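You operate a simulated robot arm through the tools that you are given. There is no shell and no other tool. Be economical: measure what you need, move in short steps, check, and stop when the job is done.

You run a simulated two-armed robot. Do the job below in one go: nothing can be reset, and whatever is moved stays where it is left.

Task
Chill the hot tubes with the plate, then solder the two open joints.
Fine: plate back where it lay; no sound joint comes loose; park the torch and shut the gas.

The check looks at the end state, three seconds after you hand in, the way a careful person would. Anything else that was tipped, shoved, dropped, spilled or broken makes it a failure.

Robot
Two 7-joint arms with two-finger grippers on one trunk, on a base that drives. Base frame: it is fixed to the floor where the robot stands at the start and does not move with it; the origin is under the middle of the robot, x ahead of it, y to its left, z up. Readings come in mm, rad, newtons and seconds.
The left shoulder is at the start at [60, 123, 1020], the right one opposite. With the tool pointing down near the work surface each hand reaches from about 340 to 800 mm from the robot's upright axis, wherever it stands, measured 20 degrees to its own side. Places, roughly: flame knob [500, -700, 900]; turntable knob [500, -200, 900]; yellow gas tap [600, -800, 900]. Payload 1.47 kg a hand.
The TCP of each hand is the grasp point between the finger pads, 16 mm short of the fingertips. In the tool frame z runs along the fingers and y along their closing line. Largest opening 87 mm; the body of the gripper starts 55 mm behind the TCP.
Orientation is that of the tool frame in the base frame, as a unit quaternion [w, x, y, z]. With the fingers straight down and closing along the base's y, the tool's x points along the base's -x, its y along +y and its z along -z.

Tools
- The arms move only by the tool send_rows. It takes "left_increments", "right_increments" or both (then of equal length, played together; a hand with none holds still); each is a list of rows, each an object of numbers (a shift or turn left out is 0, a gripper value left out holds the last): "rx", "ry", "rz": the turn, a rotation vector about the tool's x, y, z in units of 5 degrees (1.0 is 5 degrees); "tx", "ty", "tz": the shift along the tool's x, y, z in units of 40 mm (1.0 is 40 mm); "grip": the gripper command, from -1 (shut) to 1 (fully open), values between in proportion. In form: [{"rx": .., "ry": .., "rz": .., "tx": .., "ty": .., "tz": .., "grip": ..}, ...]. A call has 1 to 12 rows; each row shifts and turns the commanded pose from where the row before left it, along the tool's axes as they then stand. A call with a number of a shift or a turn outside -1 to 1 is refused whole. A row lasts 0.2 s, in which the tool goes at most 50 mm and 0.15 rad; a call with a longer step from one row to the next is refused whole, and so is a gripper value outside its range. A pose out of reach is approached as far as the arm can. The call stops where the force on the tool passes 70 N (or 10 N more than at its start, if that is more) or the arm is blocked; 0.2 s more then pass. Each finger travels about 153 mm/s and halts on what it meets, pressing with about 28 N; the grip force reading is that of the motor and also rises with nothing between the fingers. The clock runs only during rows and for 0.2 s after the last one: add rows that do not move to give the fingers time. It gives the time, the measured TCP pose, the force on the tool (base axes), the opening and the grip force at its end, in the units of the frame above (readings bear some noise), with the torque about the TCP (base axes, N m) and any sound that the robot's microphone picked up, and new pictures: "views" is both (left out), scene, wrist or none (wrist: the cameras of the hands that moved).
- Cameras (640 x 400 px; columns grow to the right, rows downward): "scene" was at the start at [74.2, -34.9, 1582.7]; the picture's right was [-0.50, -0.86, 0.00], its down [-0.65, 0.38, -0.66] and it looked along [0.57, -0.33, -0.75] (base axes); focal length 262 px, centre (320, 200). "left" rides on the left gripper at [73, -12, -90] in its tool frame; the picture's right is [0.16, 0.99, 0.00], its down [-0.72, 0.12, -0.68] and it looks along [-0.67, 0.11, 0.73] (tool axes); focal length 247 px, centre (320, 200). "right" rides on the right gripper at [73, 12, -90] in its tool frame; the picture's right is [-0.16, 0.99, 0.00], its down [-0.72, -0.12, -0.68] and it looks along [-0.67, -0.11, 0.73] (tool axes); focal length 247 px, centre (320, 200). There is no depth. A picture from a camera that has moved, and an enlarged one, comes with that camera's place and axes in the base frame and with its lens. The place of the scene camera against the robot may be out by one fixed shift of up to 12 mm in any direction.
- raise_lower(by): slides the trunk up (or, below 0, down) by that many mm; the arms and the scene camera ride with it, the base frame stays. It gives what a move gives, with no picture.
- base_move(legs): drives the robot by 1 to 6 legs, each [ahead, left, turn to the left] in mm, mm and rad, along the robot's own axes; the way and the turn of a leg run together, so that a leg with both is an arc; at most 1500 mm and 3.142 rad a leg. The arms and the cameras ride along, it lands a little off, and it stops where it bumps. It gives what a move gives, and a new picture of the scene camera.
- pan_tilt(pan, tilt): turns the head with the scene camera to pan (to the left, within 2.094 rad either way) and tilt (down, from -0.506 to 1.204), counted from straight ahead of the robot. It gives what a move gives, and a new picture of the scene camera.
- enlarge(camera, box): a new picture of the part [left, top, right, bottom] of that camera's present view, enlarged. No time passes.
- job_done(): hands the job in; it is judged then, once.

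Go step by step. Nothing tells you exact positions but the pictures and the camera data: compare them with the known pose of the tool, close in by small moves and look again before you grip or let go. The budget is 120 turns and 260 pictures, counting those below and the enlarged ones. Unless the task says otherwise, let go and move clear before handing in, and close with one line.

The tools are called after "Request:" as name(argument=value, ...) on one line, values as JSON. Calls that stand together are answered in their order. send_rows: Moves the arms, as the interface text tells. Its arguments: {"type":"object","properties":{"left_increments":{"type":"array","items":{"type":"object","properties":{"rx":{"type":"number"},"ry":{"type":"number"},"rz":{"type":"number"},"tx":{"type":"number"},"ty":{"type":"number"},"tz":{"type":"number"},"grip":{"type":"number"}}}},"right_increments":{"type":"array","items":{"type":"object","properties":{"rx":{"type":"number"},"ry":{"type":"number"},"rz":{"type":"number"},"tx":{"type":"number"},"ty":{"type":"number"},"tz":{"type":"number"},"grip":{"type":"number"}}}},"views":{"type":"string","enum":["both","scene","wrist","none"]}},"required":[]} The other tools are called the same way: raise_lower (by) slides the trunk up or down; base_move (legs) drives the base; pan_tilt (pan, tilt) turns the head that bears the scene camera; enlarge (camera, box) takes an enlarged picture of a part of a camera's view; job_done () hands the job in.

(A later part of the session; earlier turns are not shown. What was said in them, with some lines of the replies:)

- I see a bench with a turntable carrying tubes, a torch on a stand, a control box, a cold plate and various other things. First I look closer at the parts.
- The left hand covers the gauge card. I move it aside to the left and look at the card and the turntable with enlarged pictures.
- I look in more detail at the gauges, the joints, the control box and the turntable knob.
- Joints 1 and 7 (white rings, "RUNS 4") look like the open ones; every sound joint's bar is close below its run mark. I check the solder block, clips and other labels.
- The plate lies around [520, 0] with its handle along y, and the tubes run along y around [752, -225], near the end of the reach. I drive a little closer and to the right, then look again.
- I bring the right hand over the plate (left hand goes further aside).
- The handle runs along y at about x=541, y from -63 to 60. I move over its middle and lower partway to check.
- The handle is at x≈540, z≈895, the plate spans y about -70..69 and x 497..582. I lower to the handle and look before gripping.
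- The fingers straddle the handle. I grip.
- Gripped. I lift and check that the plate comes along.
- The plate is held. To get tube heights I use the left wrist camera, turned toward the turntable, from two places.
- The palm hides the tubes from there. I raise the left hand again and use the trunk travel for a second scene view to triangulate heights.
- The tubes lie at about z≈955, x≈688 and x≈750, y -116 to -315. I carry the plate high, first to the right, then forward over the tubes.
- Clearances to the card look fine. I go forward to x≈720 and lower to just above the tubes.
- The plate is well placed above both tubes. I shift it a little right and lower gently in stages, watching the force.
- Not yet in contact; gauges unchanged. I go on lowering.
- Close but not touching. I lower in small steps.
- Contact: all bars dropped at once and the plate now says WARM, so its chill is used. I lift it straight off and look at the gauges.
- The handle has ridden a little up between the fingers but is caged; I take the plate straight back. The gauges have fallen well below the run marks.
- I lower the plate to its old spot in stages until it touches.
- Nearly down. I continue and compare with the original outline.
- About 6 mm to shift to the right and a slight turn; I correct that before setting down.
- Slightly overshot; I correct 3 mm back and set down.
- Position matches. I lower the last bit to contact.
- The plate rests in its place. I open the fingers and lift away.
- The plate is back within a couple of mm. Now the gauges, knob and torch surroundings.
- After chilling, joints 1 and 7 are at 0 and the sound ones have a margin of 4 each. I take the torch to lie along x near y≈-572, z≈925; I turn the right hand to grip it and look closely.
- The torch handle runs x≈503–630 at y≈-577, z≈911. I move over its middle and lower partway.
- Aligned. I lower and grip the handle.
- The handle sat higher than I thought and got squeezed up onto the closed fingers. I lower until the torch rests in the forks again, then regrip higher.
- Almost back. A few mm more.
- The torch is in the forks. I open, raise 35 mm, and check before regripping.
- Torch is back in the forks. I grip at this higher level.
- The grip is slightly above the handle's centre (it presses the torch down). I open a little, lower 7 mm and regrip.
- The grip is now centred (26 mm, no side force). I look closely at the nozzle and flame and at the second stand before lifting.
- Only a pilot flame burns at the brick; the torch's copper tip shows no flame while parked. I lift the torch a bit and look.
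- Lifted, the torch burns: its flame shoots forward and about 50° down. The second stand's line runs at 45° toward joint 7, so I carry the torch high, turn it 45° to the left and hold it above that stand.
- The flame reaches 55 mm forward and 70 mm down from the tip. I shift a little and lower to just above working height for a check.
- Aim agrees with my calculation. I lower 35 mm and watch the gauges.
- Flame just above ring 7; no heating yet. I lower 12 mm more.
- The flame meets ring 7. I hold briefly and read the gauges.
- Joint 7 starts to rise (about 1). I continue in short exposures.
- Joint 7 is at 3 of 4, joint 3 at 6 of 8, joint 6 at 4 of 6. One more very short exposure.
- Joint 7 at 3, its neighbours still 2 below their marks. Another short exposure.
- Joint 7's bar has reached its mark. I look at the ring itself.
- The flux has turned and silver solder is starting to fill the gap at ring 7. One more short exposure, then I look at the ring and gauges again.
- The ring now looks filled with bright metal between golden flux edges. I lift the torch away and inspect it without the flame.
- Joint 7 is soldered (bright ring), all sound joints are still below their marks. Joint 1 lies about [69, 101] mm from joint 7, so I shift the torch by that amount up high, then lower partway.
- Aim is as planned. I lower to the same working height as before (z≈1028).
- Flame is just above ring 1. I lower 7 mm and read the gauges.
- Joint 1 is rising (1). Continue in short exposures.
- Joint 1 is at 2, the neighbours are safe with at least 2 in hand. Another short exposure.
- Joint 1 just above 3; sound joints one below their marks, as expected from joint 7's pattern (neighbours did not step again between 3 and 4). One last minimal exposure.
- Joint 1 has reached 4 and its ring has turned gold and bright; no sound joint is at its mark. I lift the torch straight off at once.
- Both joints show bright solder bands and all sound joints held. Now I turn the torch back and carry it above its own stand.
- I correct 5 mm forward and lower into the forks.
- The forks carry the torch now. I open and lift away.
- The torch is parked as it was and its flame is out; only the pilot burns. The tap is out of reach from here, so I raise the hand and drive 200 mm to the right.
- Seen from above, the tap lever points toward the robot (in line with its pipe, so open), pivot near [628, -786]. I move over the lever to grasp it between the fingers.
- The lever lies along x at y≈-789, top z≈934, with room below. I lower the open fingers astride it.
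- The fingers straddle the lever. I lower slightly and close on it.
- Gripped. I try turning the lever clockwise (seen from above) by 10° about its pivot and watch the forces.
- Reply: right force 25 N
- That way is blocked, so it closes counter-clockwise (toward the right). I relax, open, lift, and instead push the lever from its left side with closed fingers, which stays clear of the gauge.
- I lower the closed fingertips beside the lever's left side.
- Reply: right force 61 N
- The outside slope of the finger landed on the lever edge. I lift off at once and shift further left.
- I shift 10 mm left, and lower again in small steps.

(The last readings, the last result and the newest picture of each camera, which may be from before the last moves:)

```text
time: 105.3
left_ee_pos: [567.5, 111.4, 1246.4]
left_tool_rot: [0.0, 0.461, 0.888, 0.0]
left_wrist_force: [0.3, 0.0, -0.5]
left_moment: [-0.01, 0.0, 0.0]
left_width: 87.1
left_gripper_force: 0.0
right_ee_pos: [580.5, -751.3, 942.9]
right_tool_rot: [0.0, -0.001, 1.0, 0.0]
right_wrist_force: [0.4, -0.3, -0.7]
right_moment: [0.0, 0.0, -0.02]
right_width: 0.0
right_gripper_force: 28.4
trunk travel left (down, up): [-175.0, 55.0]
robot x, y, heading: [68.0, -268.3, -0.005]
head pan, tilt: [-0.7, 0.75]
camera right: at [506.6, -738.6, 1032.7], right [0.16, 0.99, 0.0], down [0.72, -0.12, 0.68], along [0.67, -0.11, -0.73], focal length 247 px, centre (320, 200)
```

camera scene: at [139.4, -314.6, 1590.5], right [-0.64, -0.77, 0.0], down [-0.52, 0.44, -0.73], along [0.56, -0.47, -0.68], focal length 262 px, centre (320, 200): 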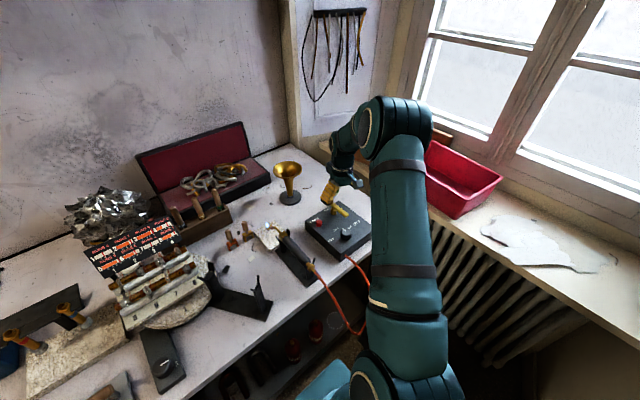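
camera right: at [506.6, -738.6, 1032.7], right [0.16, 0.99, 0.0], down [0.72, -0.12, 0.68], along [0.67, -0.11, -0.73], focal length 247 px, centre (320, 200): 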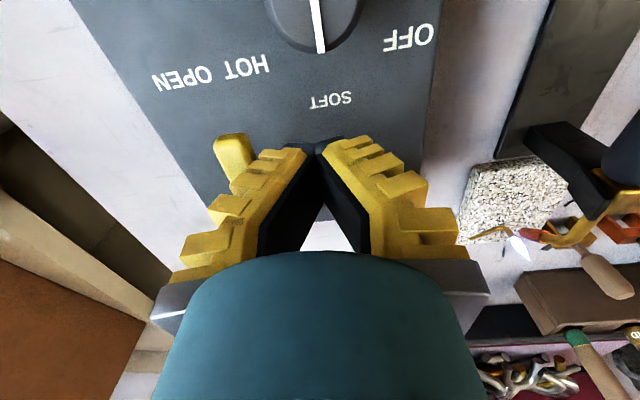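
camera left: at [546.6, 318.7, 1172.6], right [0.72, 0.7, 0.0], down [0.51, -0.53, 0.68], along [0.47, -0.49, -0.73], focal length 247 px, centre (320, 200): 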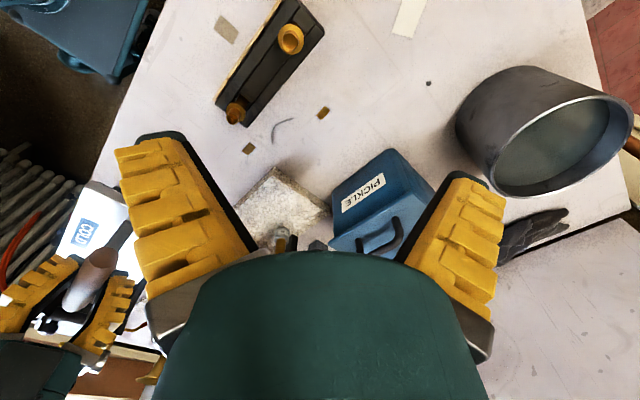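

No contact. I lower 5 mm more and push gently toward the right.

Request:
send_rows(right_increments=[{"tz": 0.12}, {"ty": -0.2, "tx": 0.05}, {"ty": -0.2, "tx": 0.1}, {"tz": 0}], views="wrist")

```text
time: 106.3
left_ee_pos: [567.9, 111.2, 1245.9]
left_tool_rot: [0.0, 0.462, 0.887, 0.001]
left_wrist_force: [0.2, 0.0, -1.2]
left_moment: [-0.02, 0.03, -0.01]
left_width: 87.0
left_gripper_force: 0.0
right_ee_pos: [575.2, -766.5, 937.6]
right_tool_rot: [0.0, 0.0, 1.0, 0.001]
right_wrist_force: [-0.2, 1.7, -0.3]
right_moment: [-0.02, -0.01, 0.05]
right_width: 0.0
right_gripper_force: 27.7
trunk travel left (down, up): [-175.0, 55.0]
robot x, y, heading: [71.6, -268.3, 0.005]
head pan, tilt: [-0.7, 0.75]
camera right: at [501.0, -754.8, 1027.8], right [0.16, 0.99, 0.0], down [0.72, -0.12, 0.68], along [0.67, -0.11, -0.73], focal length 247 px, centre (320, 200)
```

right: 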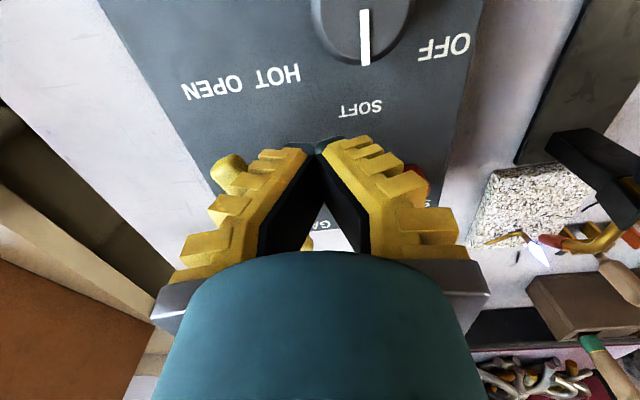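

The lever gives with little force. I follow its arc.

Request:
send_rows(right_increments=[{"tx": 0.08, "ty": -0.19}, {"tx": 0.08, "ty": -0.19}, {"ty": -0.2}, {"ty": -0.2}, {"tz": 0}], views="wrist")

Request:
enlarge(camera="scene", box=[290, 150, 410, 270])

```text
time: 107.5
left_ee_pos: [568.3, 112.0, 1246.5]
left_tool_rot: [0.001, 0.46, 0.888, 0.001]
left_wrist_force: [0.6, 0.7, -0.4]
left_moment: [-0.02, 0.01, 0.04]
left_width: 87.2
left_gripper_force: 0.1
right_ee_pos: [568.5, -798.9, 937.8]
right_tool_rot: [0.0, 0.0, 1.0, 0.001]
right_wrist_force: [-0.6, 0.5, 1.1]
right_moment: [0.02, 0.01, 0.0]
right_width: 0.6
right_gripper_force: 28.2
trunk travel left (down, up): [-175.0, 55.0]
robot x, y, heading: [70.6, -264.1, 0.001]
head pan, tilt: [-0.7, 0.75]
camera right: at [494.3, -786.7, 1027.3], right [0.16, 0.99, 0.0], down [0.72, -0.12, 0.68], along [0.67, -0.11, -0.73], focal length 247 px, centre (320, 200)
```

right: 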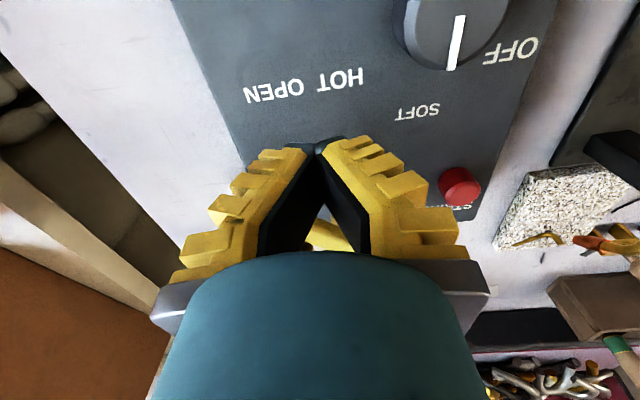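

```text
3.33 times, centred on (350, 210) of scene
camera zoom: at [139.6, -314.6, 1590.4], right [-0.64, -0.77, 0.0], down [-0.52, 0.44, -0.73], along [0.56, -0.47, -0.68], focal length 872 px, centre (220, 167)
```

zoom: 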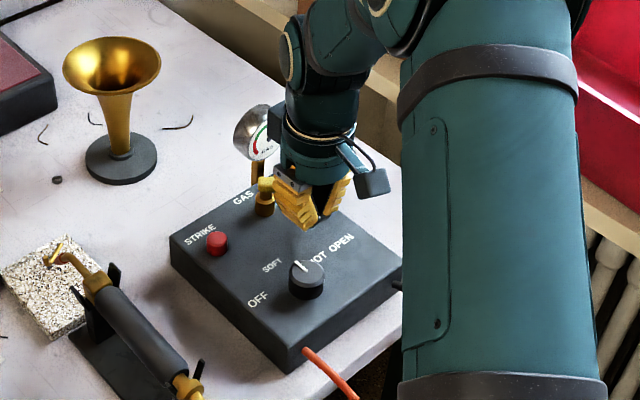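

The lever swung and the pilot flame is out. I lift straight up and look at the tap.

Request:
send_rows(right_increments=[{"tz": -0.8}, {"tz": -1}, {"tz": -1}, {"tx": 1}, {"tx": 0.5}], views="wrist")

Request:
enlarge(camera="scene", box=[290, 150, 410, 270])

Request:
enlarge(camera="right", box=[160, 60, 480, 260])

```text
time: 108.7
left_ee_pos: [567.5, 112.0, 1245.8]
left_tool_rot: [0.0, 0.461, 0.887, 0.001]
left_wrist_force: [-0.7, -0.5, 0.0]
left_moment: [-0.01, 0.02, 0.01]
left_width: 87.1
left_gripper_force: 0.0
right_ee_pos: [507.0, -800.0, 1047.8]
right_tool_rot: [0.001, -0.001, 1.0, 0.0]
right_wrist_force: [0.8, 0.5, -0.1]
right_moment: [0.01, -0.03, 0.03]
right_width: 0.0
right_gripper_force: 27.6
trunk travel left (down, up): [-175.0, 55.0]
robot x, y, heading: [71.5, -267.4, 0.001]
head pan, tilt: [-0.7, 0.75]
camera right: at [433.3, -788.1, 1138.6], right [0.16, 0.99, 0.0], down [0.72, -0.12, 0.68], along [0.67, -0.11, -0.73], focal length 247 px, centre (320, 200)
```

right: 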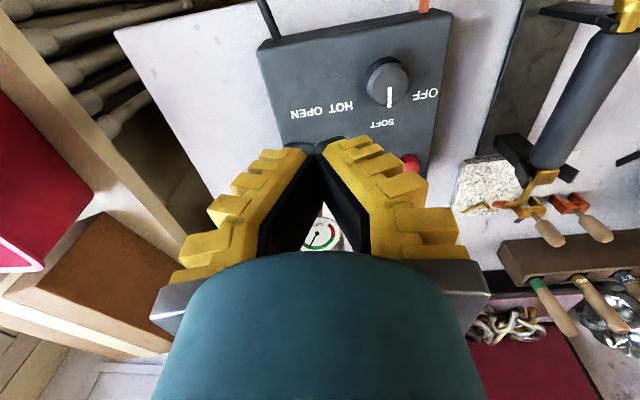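

```text
3.33 times, centred on (350, 210) of scene
camera zoom: at [139.7, -314.5, 1590.4], right [-0.64, -0.77, 0.0], down [-0.52, 0.44, -0.73], along [0.56, -0.47, -0.68], focal length 872 px, centre (220, 167)
```

zoom: 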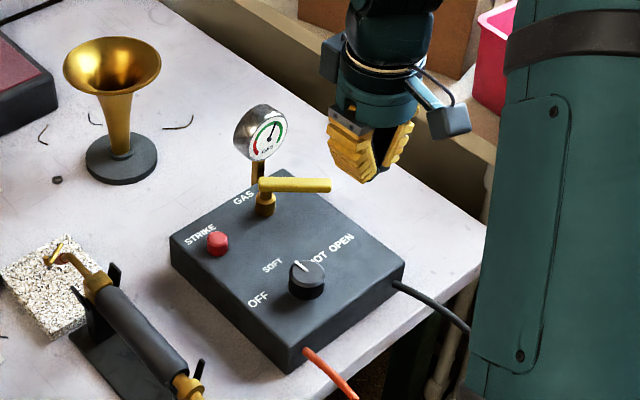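

```text
2.00 times, centred on (320, 160) of right
camera zoom: at [433.3, -788.1, 1138.6], right [0.16, 0.99, 0.0], down [0.72, -0.12, 0.68], along [0.67, -0.11, -0.73], focal length 494 px, centre (320, 280)
```

zoom: 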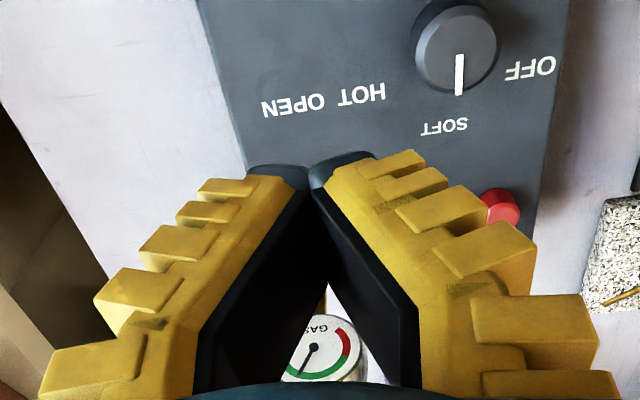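

The lever is turned about 70° and the pilot is out. I give it the rest of its travel, pushing from the robot's side near its end.

Request:
send_rows(right_increments=[{"ty": -0.45, "tx": -0.8}, {"ty": -0.4, "tx": -0.9}, {"tz": 1}, {"tz": 1}, {"tz": 0.5}, {"tz": 0.2}, {"tz": 0}], views="none")

Request:
enlarge(camera="scene", box=[310, 160, 390, 240])

```text
time: 110.3
left_ee_pos: [565.5, 115.1, 1246.8]
left_tool_rot: [0.002, 0.461, 0.887, 0.0]
left_wrist_force: [-0.4, -0.3, -0.1]
left_moment: [0.02, -0.01, 0.01]
left_width: 87.1
left_gripper_force: 0.0
right_ee_pos: [576.6, -833.7, 948.5]
right_tool_rot: [0.005, 0.001, 1.0, -0.004]
right_wrist_force: [2.0, -0.6, 46.2]
right_moment: [-0.01, -0.41, -0.12]
right_width: 6.2
right_gripper_force: 29.1
trunk travel left (down, up): [-175.0, 55.0]
robot x, y, heading: [69.2, -265.1, 0.0]
head pan, tilt: [-0.7, 0.75]
```

```text
5.00 times, centred on (350, 200) of scene
camera zoom: at [136.4, -310.9, 1591.1], right [-0.64, -0.77, 0.0], down [-0.52, 0.44, -0.73], along [0.56, -0.47, -0.68], focal length 1308 px, centre (170, 200)
```

zoom: 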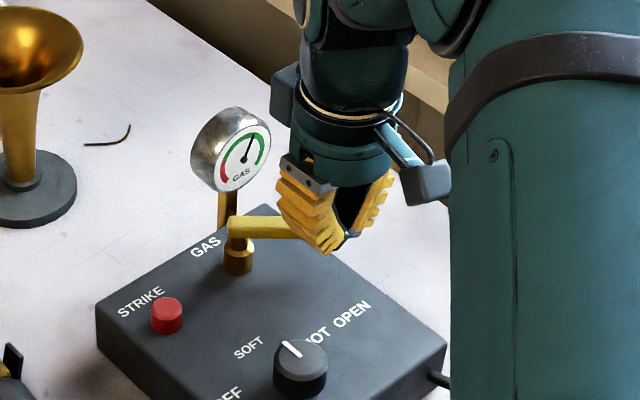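

I came down on the lever itself (it is only about half way). I lift off, go back to the pushing side and continue the arc.

Request:
send_rows(right_increments=[{"tz": -0.6}, {"tz": -0.5}, {"ty": 0.5, "tx": 0.2}, {"ty": 0.5, "tx": 0.15}, {"tz": 0}], views="wrist")

Request:
enlarge(camera="scene", box=[310, 160, 390, 240])

```text
time: 111.5
left_ee_pos: [567.5, 112.0, 1247.3]
left_tool_rot: [0.0, 0.46, 0.888, 0.0]
left_wrist_force: [0.7, 0.6, 0.3]
left_moment: [0.02, -0.01, 0.0]
left_width: 87.0
left_gripper_force: 0.1
right_ee_pos: [562.5, -793.2, 984.9]
right_tool_rot: [0.0, 0.0, 1.0, 0.0]
right_wrist_force: [0.9, -0.3, 0.9]
right_moment: [0.0, 0.01, 0.01]
right_width: 0.0
right_gripper_force: 28.4
trunk travel left (down, up): [-175.0, 55.0]
robot x, y, heading: [68.1, -266.8, 0.002]
head pan, tilt: [-0.7, 0.75]
camera right: at [488.5, -781.3, 1074.6], right [0.16, 0.99, 0.0], down [0.72, -0.12, 0.68], along [0.67, -0.11, -0.73], focal length 247 px, centre (320, 200)
```

right: 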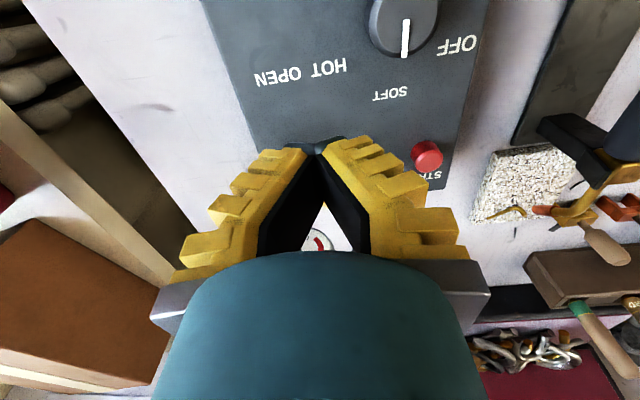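

```text
5.00 times, centred on (350, 200) of scene
camera zoom: at [139.9, -315.3, 1590.4], right [-0.64, -0.77, 0.0], down [-0.52, 0.44, -0.73], along [0.56, -0.47, -0.68], focal length 1308 px, centre (170, 200)
```

zoom: 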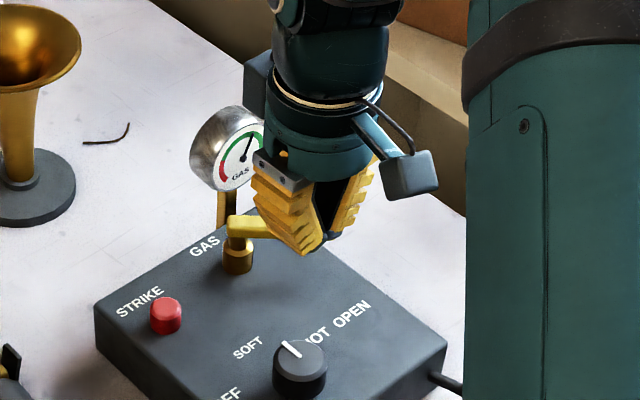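

Request:
send_rows(right_increments=[{"tz": 0.5}, {"tz": 0.4}, {"tz": 0.2}, {"tz": 0}], views="none")

Request:
send_rows(right_increments=[{"tx": -0.1, "ty": -0.2}, {"tx": -0.15, "ty": -0.25}, {"tx": -0.15, "ty": -0.2}, {"tz": 0}], views="none")

Request:
enlarge(camera="scene", box=[310, 160, 390, 240])

```text
time: 112.5
left_ee_pos: [567.6, 111.2, 1247.1]
left_tool_rot: [0.0, 0.461, 0.888, 0.0]
left_wrist_force: [-0.1, 0.2, -0.3]
left_moment: [-0.01, 0.02, 0.03]
left_width: 86.8
left_gripper_force: 0.0
right_ee_pos: [561.2, -794.7, 941.2]
right_tool_rot: [0.0, 0.0, 1.0, 0.0]
right_wrist_force: [0.7, 0.0, 0.1]
right_moment: [0.02, -0.02, 0.04]
right_width: 0.0
right_gripper_force: 28.6
trunk travel left (down, up): [-175.0, 55.0]
robot x, y, heading: [69.9, -267.8, 0.002]
head pan, tilt: [-0.7, 0.75]
```

```text
time: 113.5
left_ee_pos: [567.0, 112.5, 1245.9]
left_tool_rot: [0.0, 0.461, 0.887, 0.0]
left_wrist_force: [-0.7, -0.7, 0.1]
left_moment: [0.01, 0.02, -0.01]
left_width: 87.1
left_gripper_force: 0.1
right_ee_pos: [578.6, -820.9, 941.9]
right_tool_rot: [0.0, -0.001, 1.0, 0.001]
right_wrist_force: [1.1, -0.3, 0.3]
right_moment: [0.0, -0.02, 0.02]
right_width: 0.1
right_gripper_force: 28.8
trunk travel left (down, up): [-175.0, 55.0]
robot x, y, heading: [68.7, -264.9, 0.0]
head pan, tilt: [-0.7, 0.75]
```

```text
5.00 times, centred on (350, 200) of scene
camera zoom: at [139.5, -314.6, 1590.4], right [-0.64, -0.77, 0.0], down [-0.52, 0.44, -0.73], along [0.56, -0.47, -0.68], focal length 1308 px, centre (170, 200)
```

zoom: 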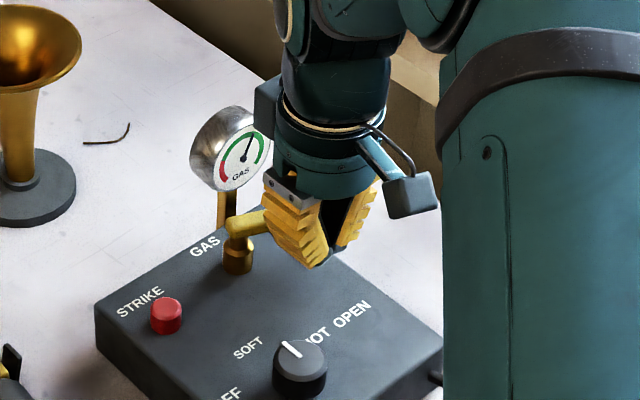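

Request:
send_rows(right_increments=[{"tx": -0.2, "ty": -0.15}, {"tx": -0.15, "ty": -0.1}, {"tz": 0}], views="none")

Request:
send_rows(right_increments=[{"tx": -0.15, "ty": -0.07}, {"tz": 0}], views="none")

Request:
enlarge(camera="scene", box=[310, 160, 390, 240])

```text
time: 114.3
left_ee_pos: [568.5, 110.3, 1246.1]
left_tool_rot: [0.0, 0.461, 0.887, -0.001]
left_wrist_force: [-0.4, 0.6, 0.5]
left_moment: [-0.02, 0.0, -0.03]
left_width: 86.8
left_gripper_force: 0.2
right_ee_pos: [592.7, -830.5, 942.7]
right_tool_rot: [0.0, 0.0, 1.0, 0.0]
right_wrist_force: [-0.8, 0.6, 0.4]
right_moment: [0.0, -0.01, -0.03]
right_width: 0.0
right_gripper_force: 27.5
trunk travel left (down, up): [-175.0, 55.0]
robot x, y, heading: [71.5, -265.8, 0.006]
head pan, tilt: [-0.7, 0.75]
```

```text
time: 114.9
left_ee_pos: [567.8, 111.9, 1245.6]
left_tool_rot: [0.0, 0.461, 0.887, 0.001]
left_wrist_force: [0.3, -0.9, 0.2]
left_moment: [-0.02, 0.01, -0.01]
left_width: 87.2
left_gripper_force: 0.1
right_ee_pos: [597.7, -831.7, 942.7]
right_tool_rot: [-0.001, -0.001, 1.0, 0.001]
right_wrist_force: [0.5, -0.7, -1.1]
right_moment: [-0.03, -0.01, -0.02]
right_width: 0.1
right_gripper_force: 27.7
trunk travel left (down, up): [-175.0, 55.0]
robot x, y, heading: [68.5, -264.2, -0.001]
head pan, tilt: [-0.7, 0.75]
```

```text
5.00 times, centred on (350, 200) of scene
camera zoom: at [139.5, -314.7, 1590.4], right [-0.64, -0.77, 0.0], down [-0.52, 0.44, -0.73], along [0.56, -0.47, -0.68], focal length 1308 px, centre (170, 200)
```

zoom: 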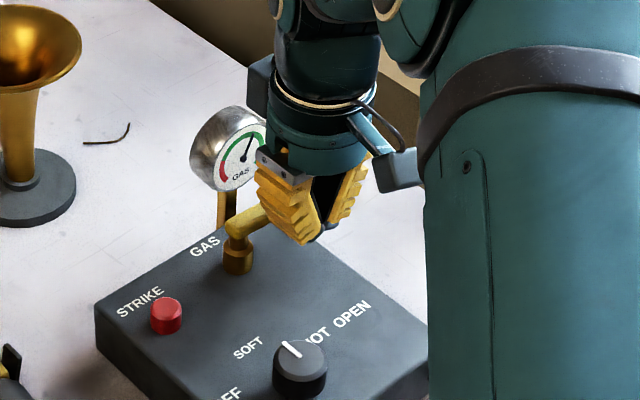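

The lever is nearly square to the pipe. One more small push toward the stop.

Request:
send_rows(right_increments=[{"tx": -0.13}, {"tz": 0}], views="none")

Request:
send_rows(right_increments=[{"tx": 0.3}, {"tz": -0.7}, {"tz": -1}, {"tz": -1}, {"tx": 1, "ty": 0.6}, {"tx": 1, "ty": 0.6}], views="wrist")

Request:
enlarge(camera="scene", box=[290, 150, 410, 270])

```text
time: 115.5
left_ee_pos: [566.1, 112.3, 1245.7]
left_tool_rot: [0.0, 0.461, 0.887, 0.0]
left_wrist_force: [0.1, -0.2, 0.5]
left_moment: [-0.03, 0.01, 0.01]
left_width: 86.7
left_gripper_force: 0.1
right_ee_pos: [600.7, -833.4, 941.4]
right_tool_rot: [-0.001, 0.0, 1.0, 0.0]
right_wrist_force: [-12.3, 0.4, -1.0]
right_moment: [0.05, 0.07, 0.05]
right_width: 5.9
right_gripper_force: 28.7
trunk travel left (down, up): [-175.0, 55.0]
robot x, y, heading: [69.1, -263.3, 0.0]
head pan, tilt: [-0.7, 0.75]
```

```text
time: 116.9
left_ee_pos: [566.7, 112.4, 1245.1]
left_tool_rot: [0.001, 0.46, 0.888, 0.0]
left_wrist_force: [-0.5, 0.1, 0.5]
left_moment: [0.0, -0.01, 0.0]
left_width: 87.2
left_gripper_force: 0.1
right_ee_pos: [508.7, -783.6, 1050.0]
right_tool_rot: [0.001, 0.0, 1.0, 0.0]
right_wrist_force: [0.5, 0.6, -0.4]
right_moment: [-0.02, -0.02, -0.01]
right_width: 0.0
right_gripper_force: 27.8
trunk travel left (down, up): [-175.0, 55.0]
robot x, y, heading: [70.0, -266.0, -0.004]
head pan, tilt: [-0.7, 0.75]
camera right: at [436.3, -770.6, 1139.5], right [0.16, 0.99, 0.0], down [0.72, -0.11, 0.68], along [0.67, -0.11, -0.73], focal length 247 px, centre (320, 200)
```

right: 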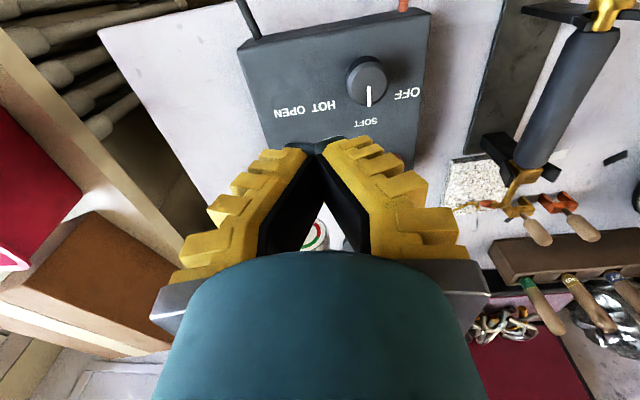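

```text
3.33 times, centred on (350, 210) of scene
camera zoom: at [138.6, -314.1, 1590.5], right [-0.64, -0.77, 0.0], down [-0.52, 0.44, -0.73], along [0.56, -0.47, -0.68], focal length 872 px, centre (220, 167)
```

zoom: 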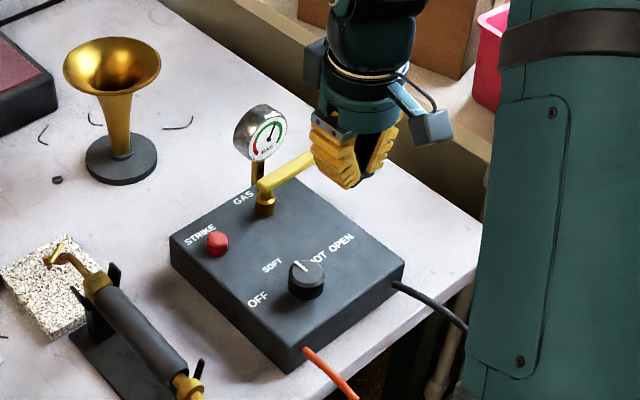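

The tap is hard against its closed stop and the pilot is out. I retreat the hand upward and do a final check of the whole bench.

Request:
send_rows(right_increments=[{"tz": -1}, {"tz": -1}, {"tz": -1}, {"tx": 0.8, "grip": 1}, {"tx": 0.5}], views="none")

Request:
pan_tilt(pan=-0.1, tilt=0.75)

Request:
enlarge(camera="scene", box=[200, 150, 360, 280])

Request:
enlarge(camera="scene", box=[320, 140, 520, 280])

```text
time: 118.1
left_ee_pos: [567.7, 111.9, 1245.1]
left_tool_rot: [0.001, 0.461, 0.887, 0.0]
left_wrist_force: [-1.5, 0.5, 0.2]
left_moment: [0.0, -0.01, 0.01]
left_width: 86.9
left_gripper_force: 0.0
right_ee_pos: [459.4, -783.6, 1170.8]
right_tool_rot: [0.0, 0.001, 1.0, 0.0]
right_wrist_force: [-0.7, 0.4, -0.6]
right_moment: [0.0, 0.02, -0.01]
right_width: 87.0
right_gripper_force: 0.1
trunk travel left (down, up): [-175.0, 55.0]
robot x, y, heading: [69.9, -267.0, 0.003]
head pan, tilt: [-0.7, 0.75]
```

```text
time: 119.1
left_ee_pos: [567.4, 111.0, 1245.9]
left_tool_rot: [0.0, 0.46, 0.888, 0.0]
left_wrist_force: [-0.2, 0.1, 1.0]
left_moment: [0.01, 0.0, 0.03]
left_width: 86.8
left_gripper_force: 0.0
right_ee_pos: [461.0, -783.7, 1170.1]
right_tool_rot: [0.001, 0.0, 1.0, 0.0]
right_wrist_force: [0.8, 0.2, 0.6]
right_moment: [-0.01, -0.05, -0.01]
right_width: 87.1
right_gripper_force: 0.1
trunk travel left (down, up): [-175.0, 55.0]
robot x, y, heading: [67.5, -266.4, -0.004]
head pan, tilt: [-0.099, 0.75]
camera scene: at [158.7, -269.6, 1590.4], right [-0.1, -0.99, 0.0], down [-0.68, 0.07, -0.73], along [0.73, -0.07, -0.68], focal length 262 px, centre (320, 200)
```

scene: 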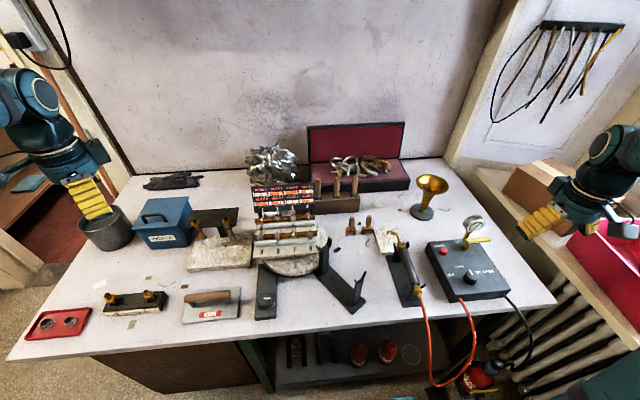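

```text
3.08 times, centred on (280, 215) of scene
camera zoom: at [158.7, -269.6, 1590.4], right [-0.1, -0.99, 0.0], down [-0.68, 0.07, -0.73], along [0.73, -0.07, -0.68], focal length 805 px, centre (443, 154)
```

zoom: 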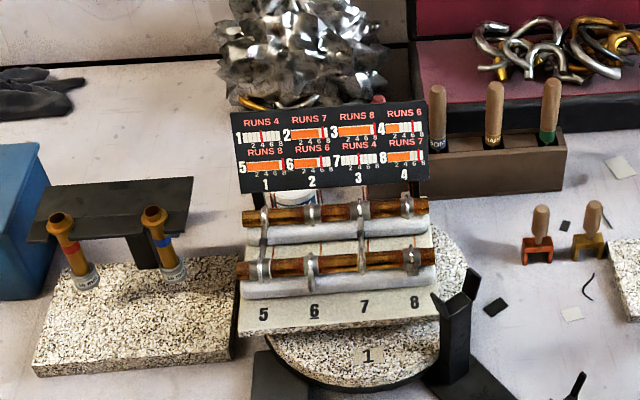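

```text
2.86 times, centred on (420, 210) of scene
camera zoom: at [158.7, -269.6, 1590.4], right [-0.1, -0.99, 0.0], down [-0.68, 0.07, -0.73], along [0.73, -0.07, -0.68], focal length 748 px, centre (34, 171)
```

zoom: 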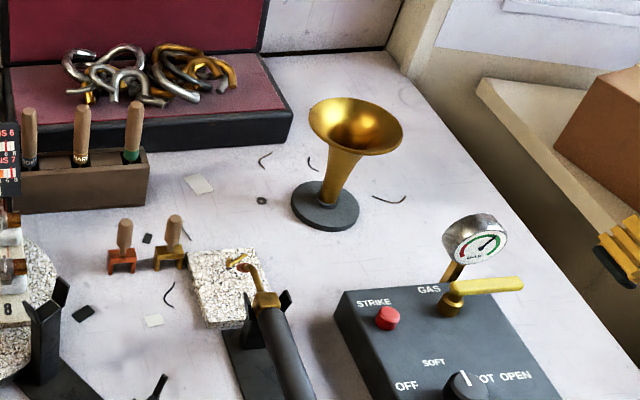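

Both rings carry bright solder and the sound joints are unharmed. The plate is back in place, the torch sits on its stand, the tap is across its pipe with the pilot out, and both hands are empty and clear. I hand in.

Request:
job_done()

```text
The job is handed in.
```

The tubes were chilled, joints 1 and 7 are soldered with no sound joint loose, the plate is within about 2 mm of its old spot, the torch is parked and the gas tap is shut (I left the flame knob at HOT, as I found it).
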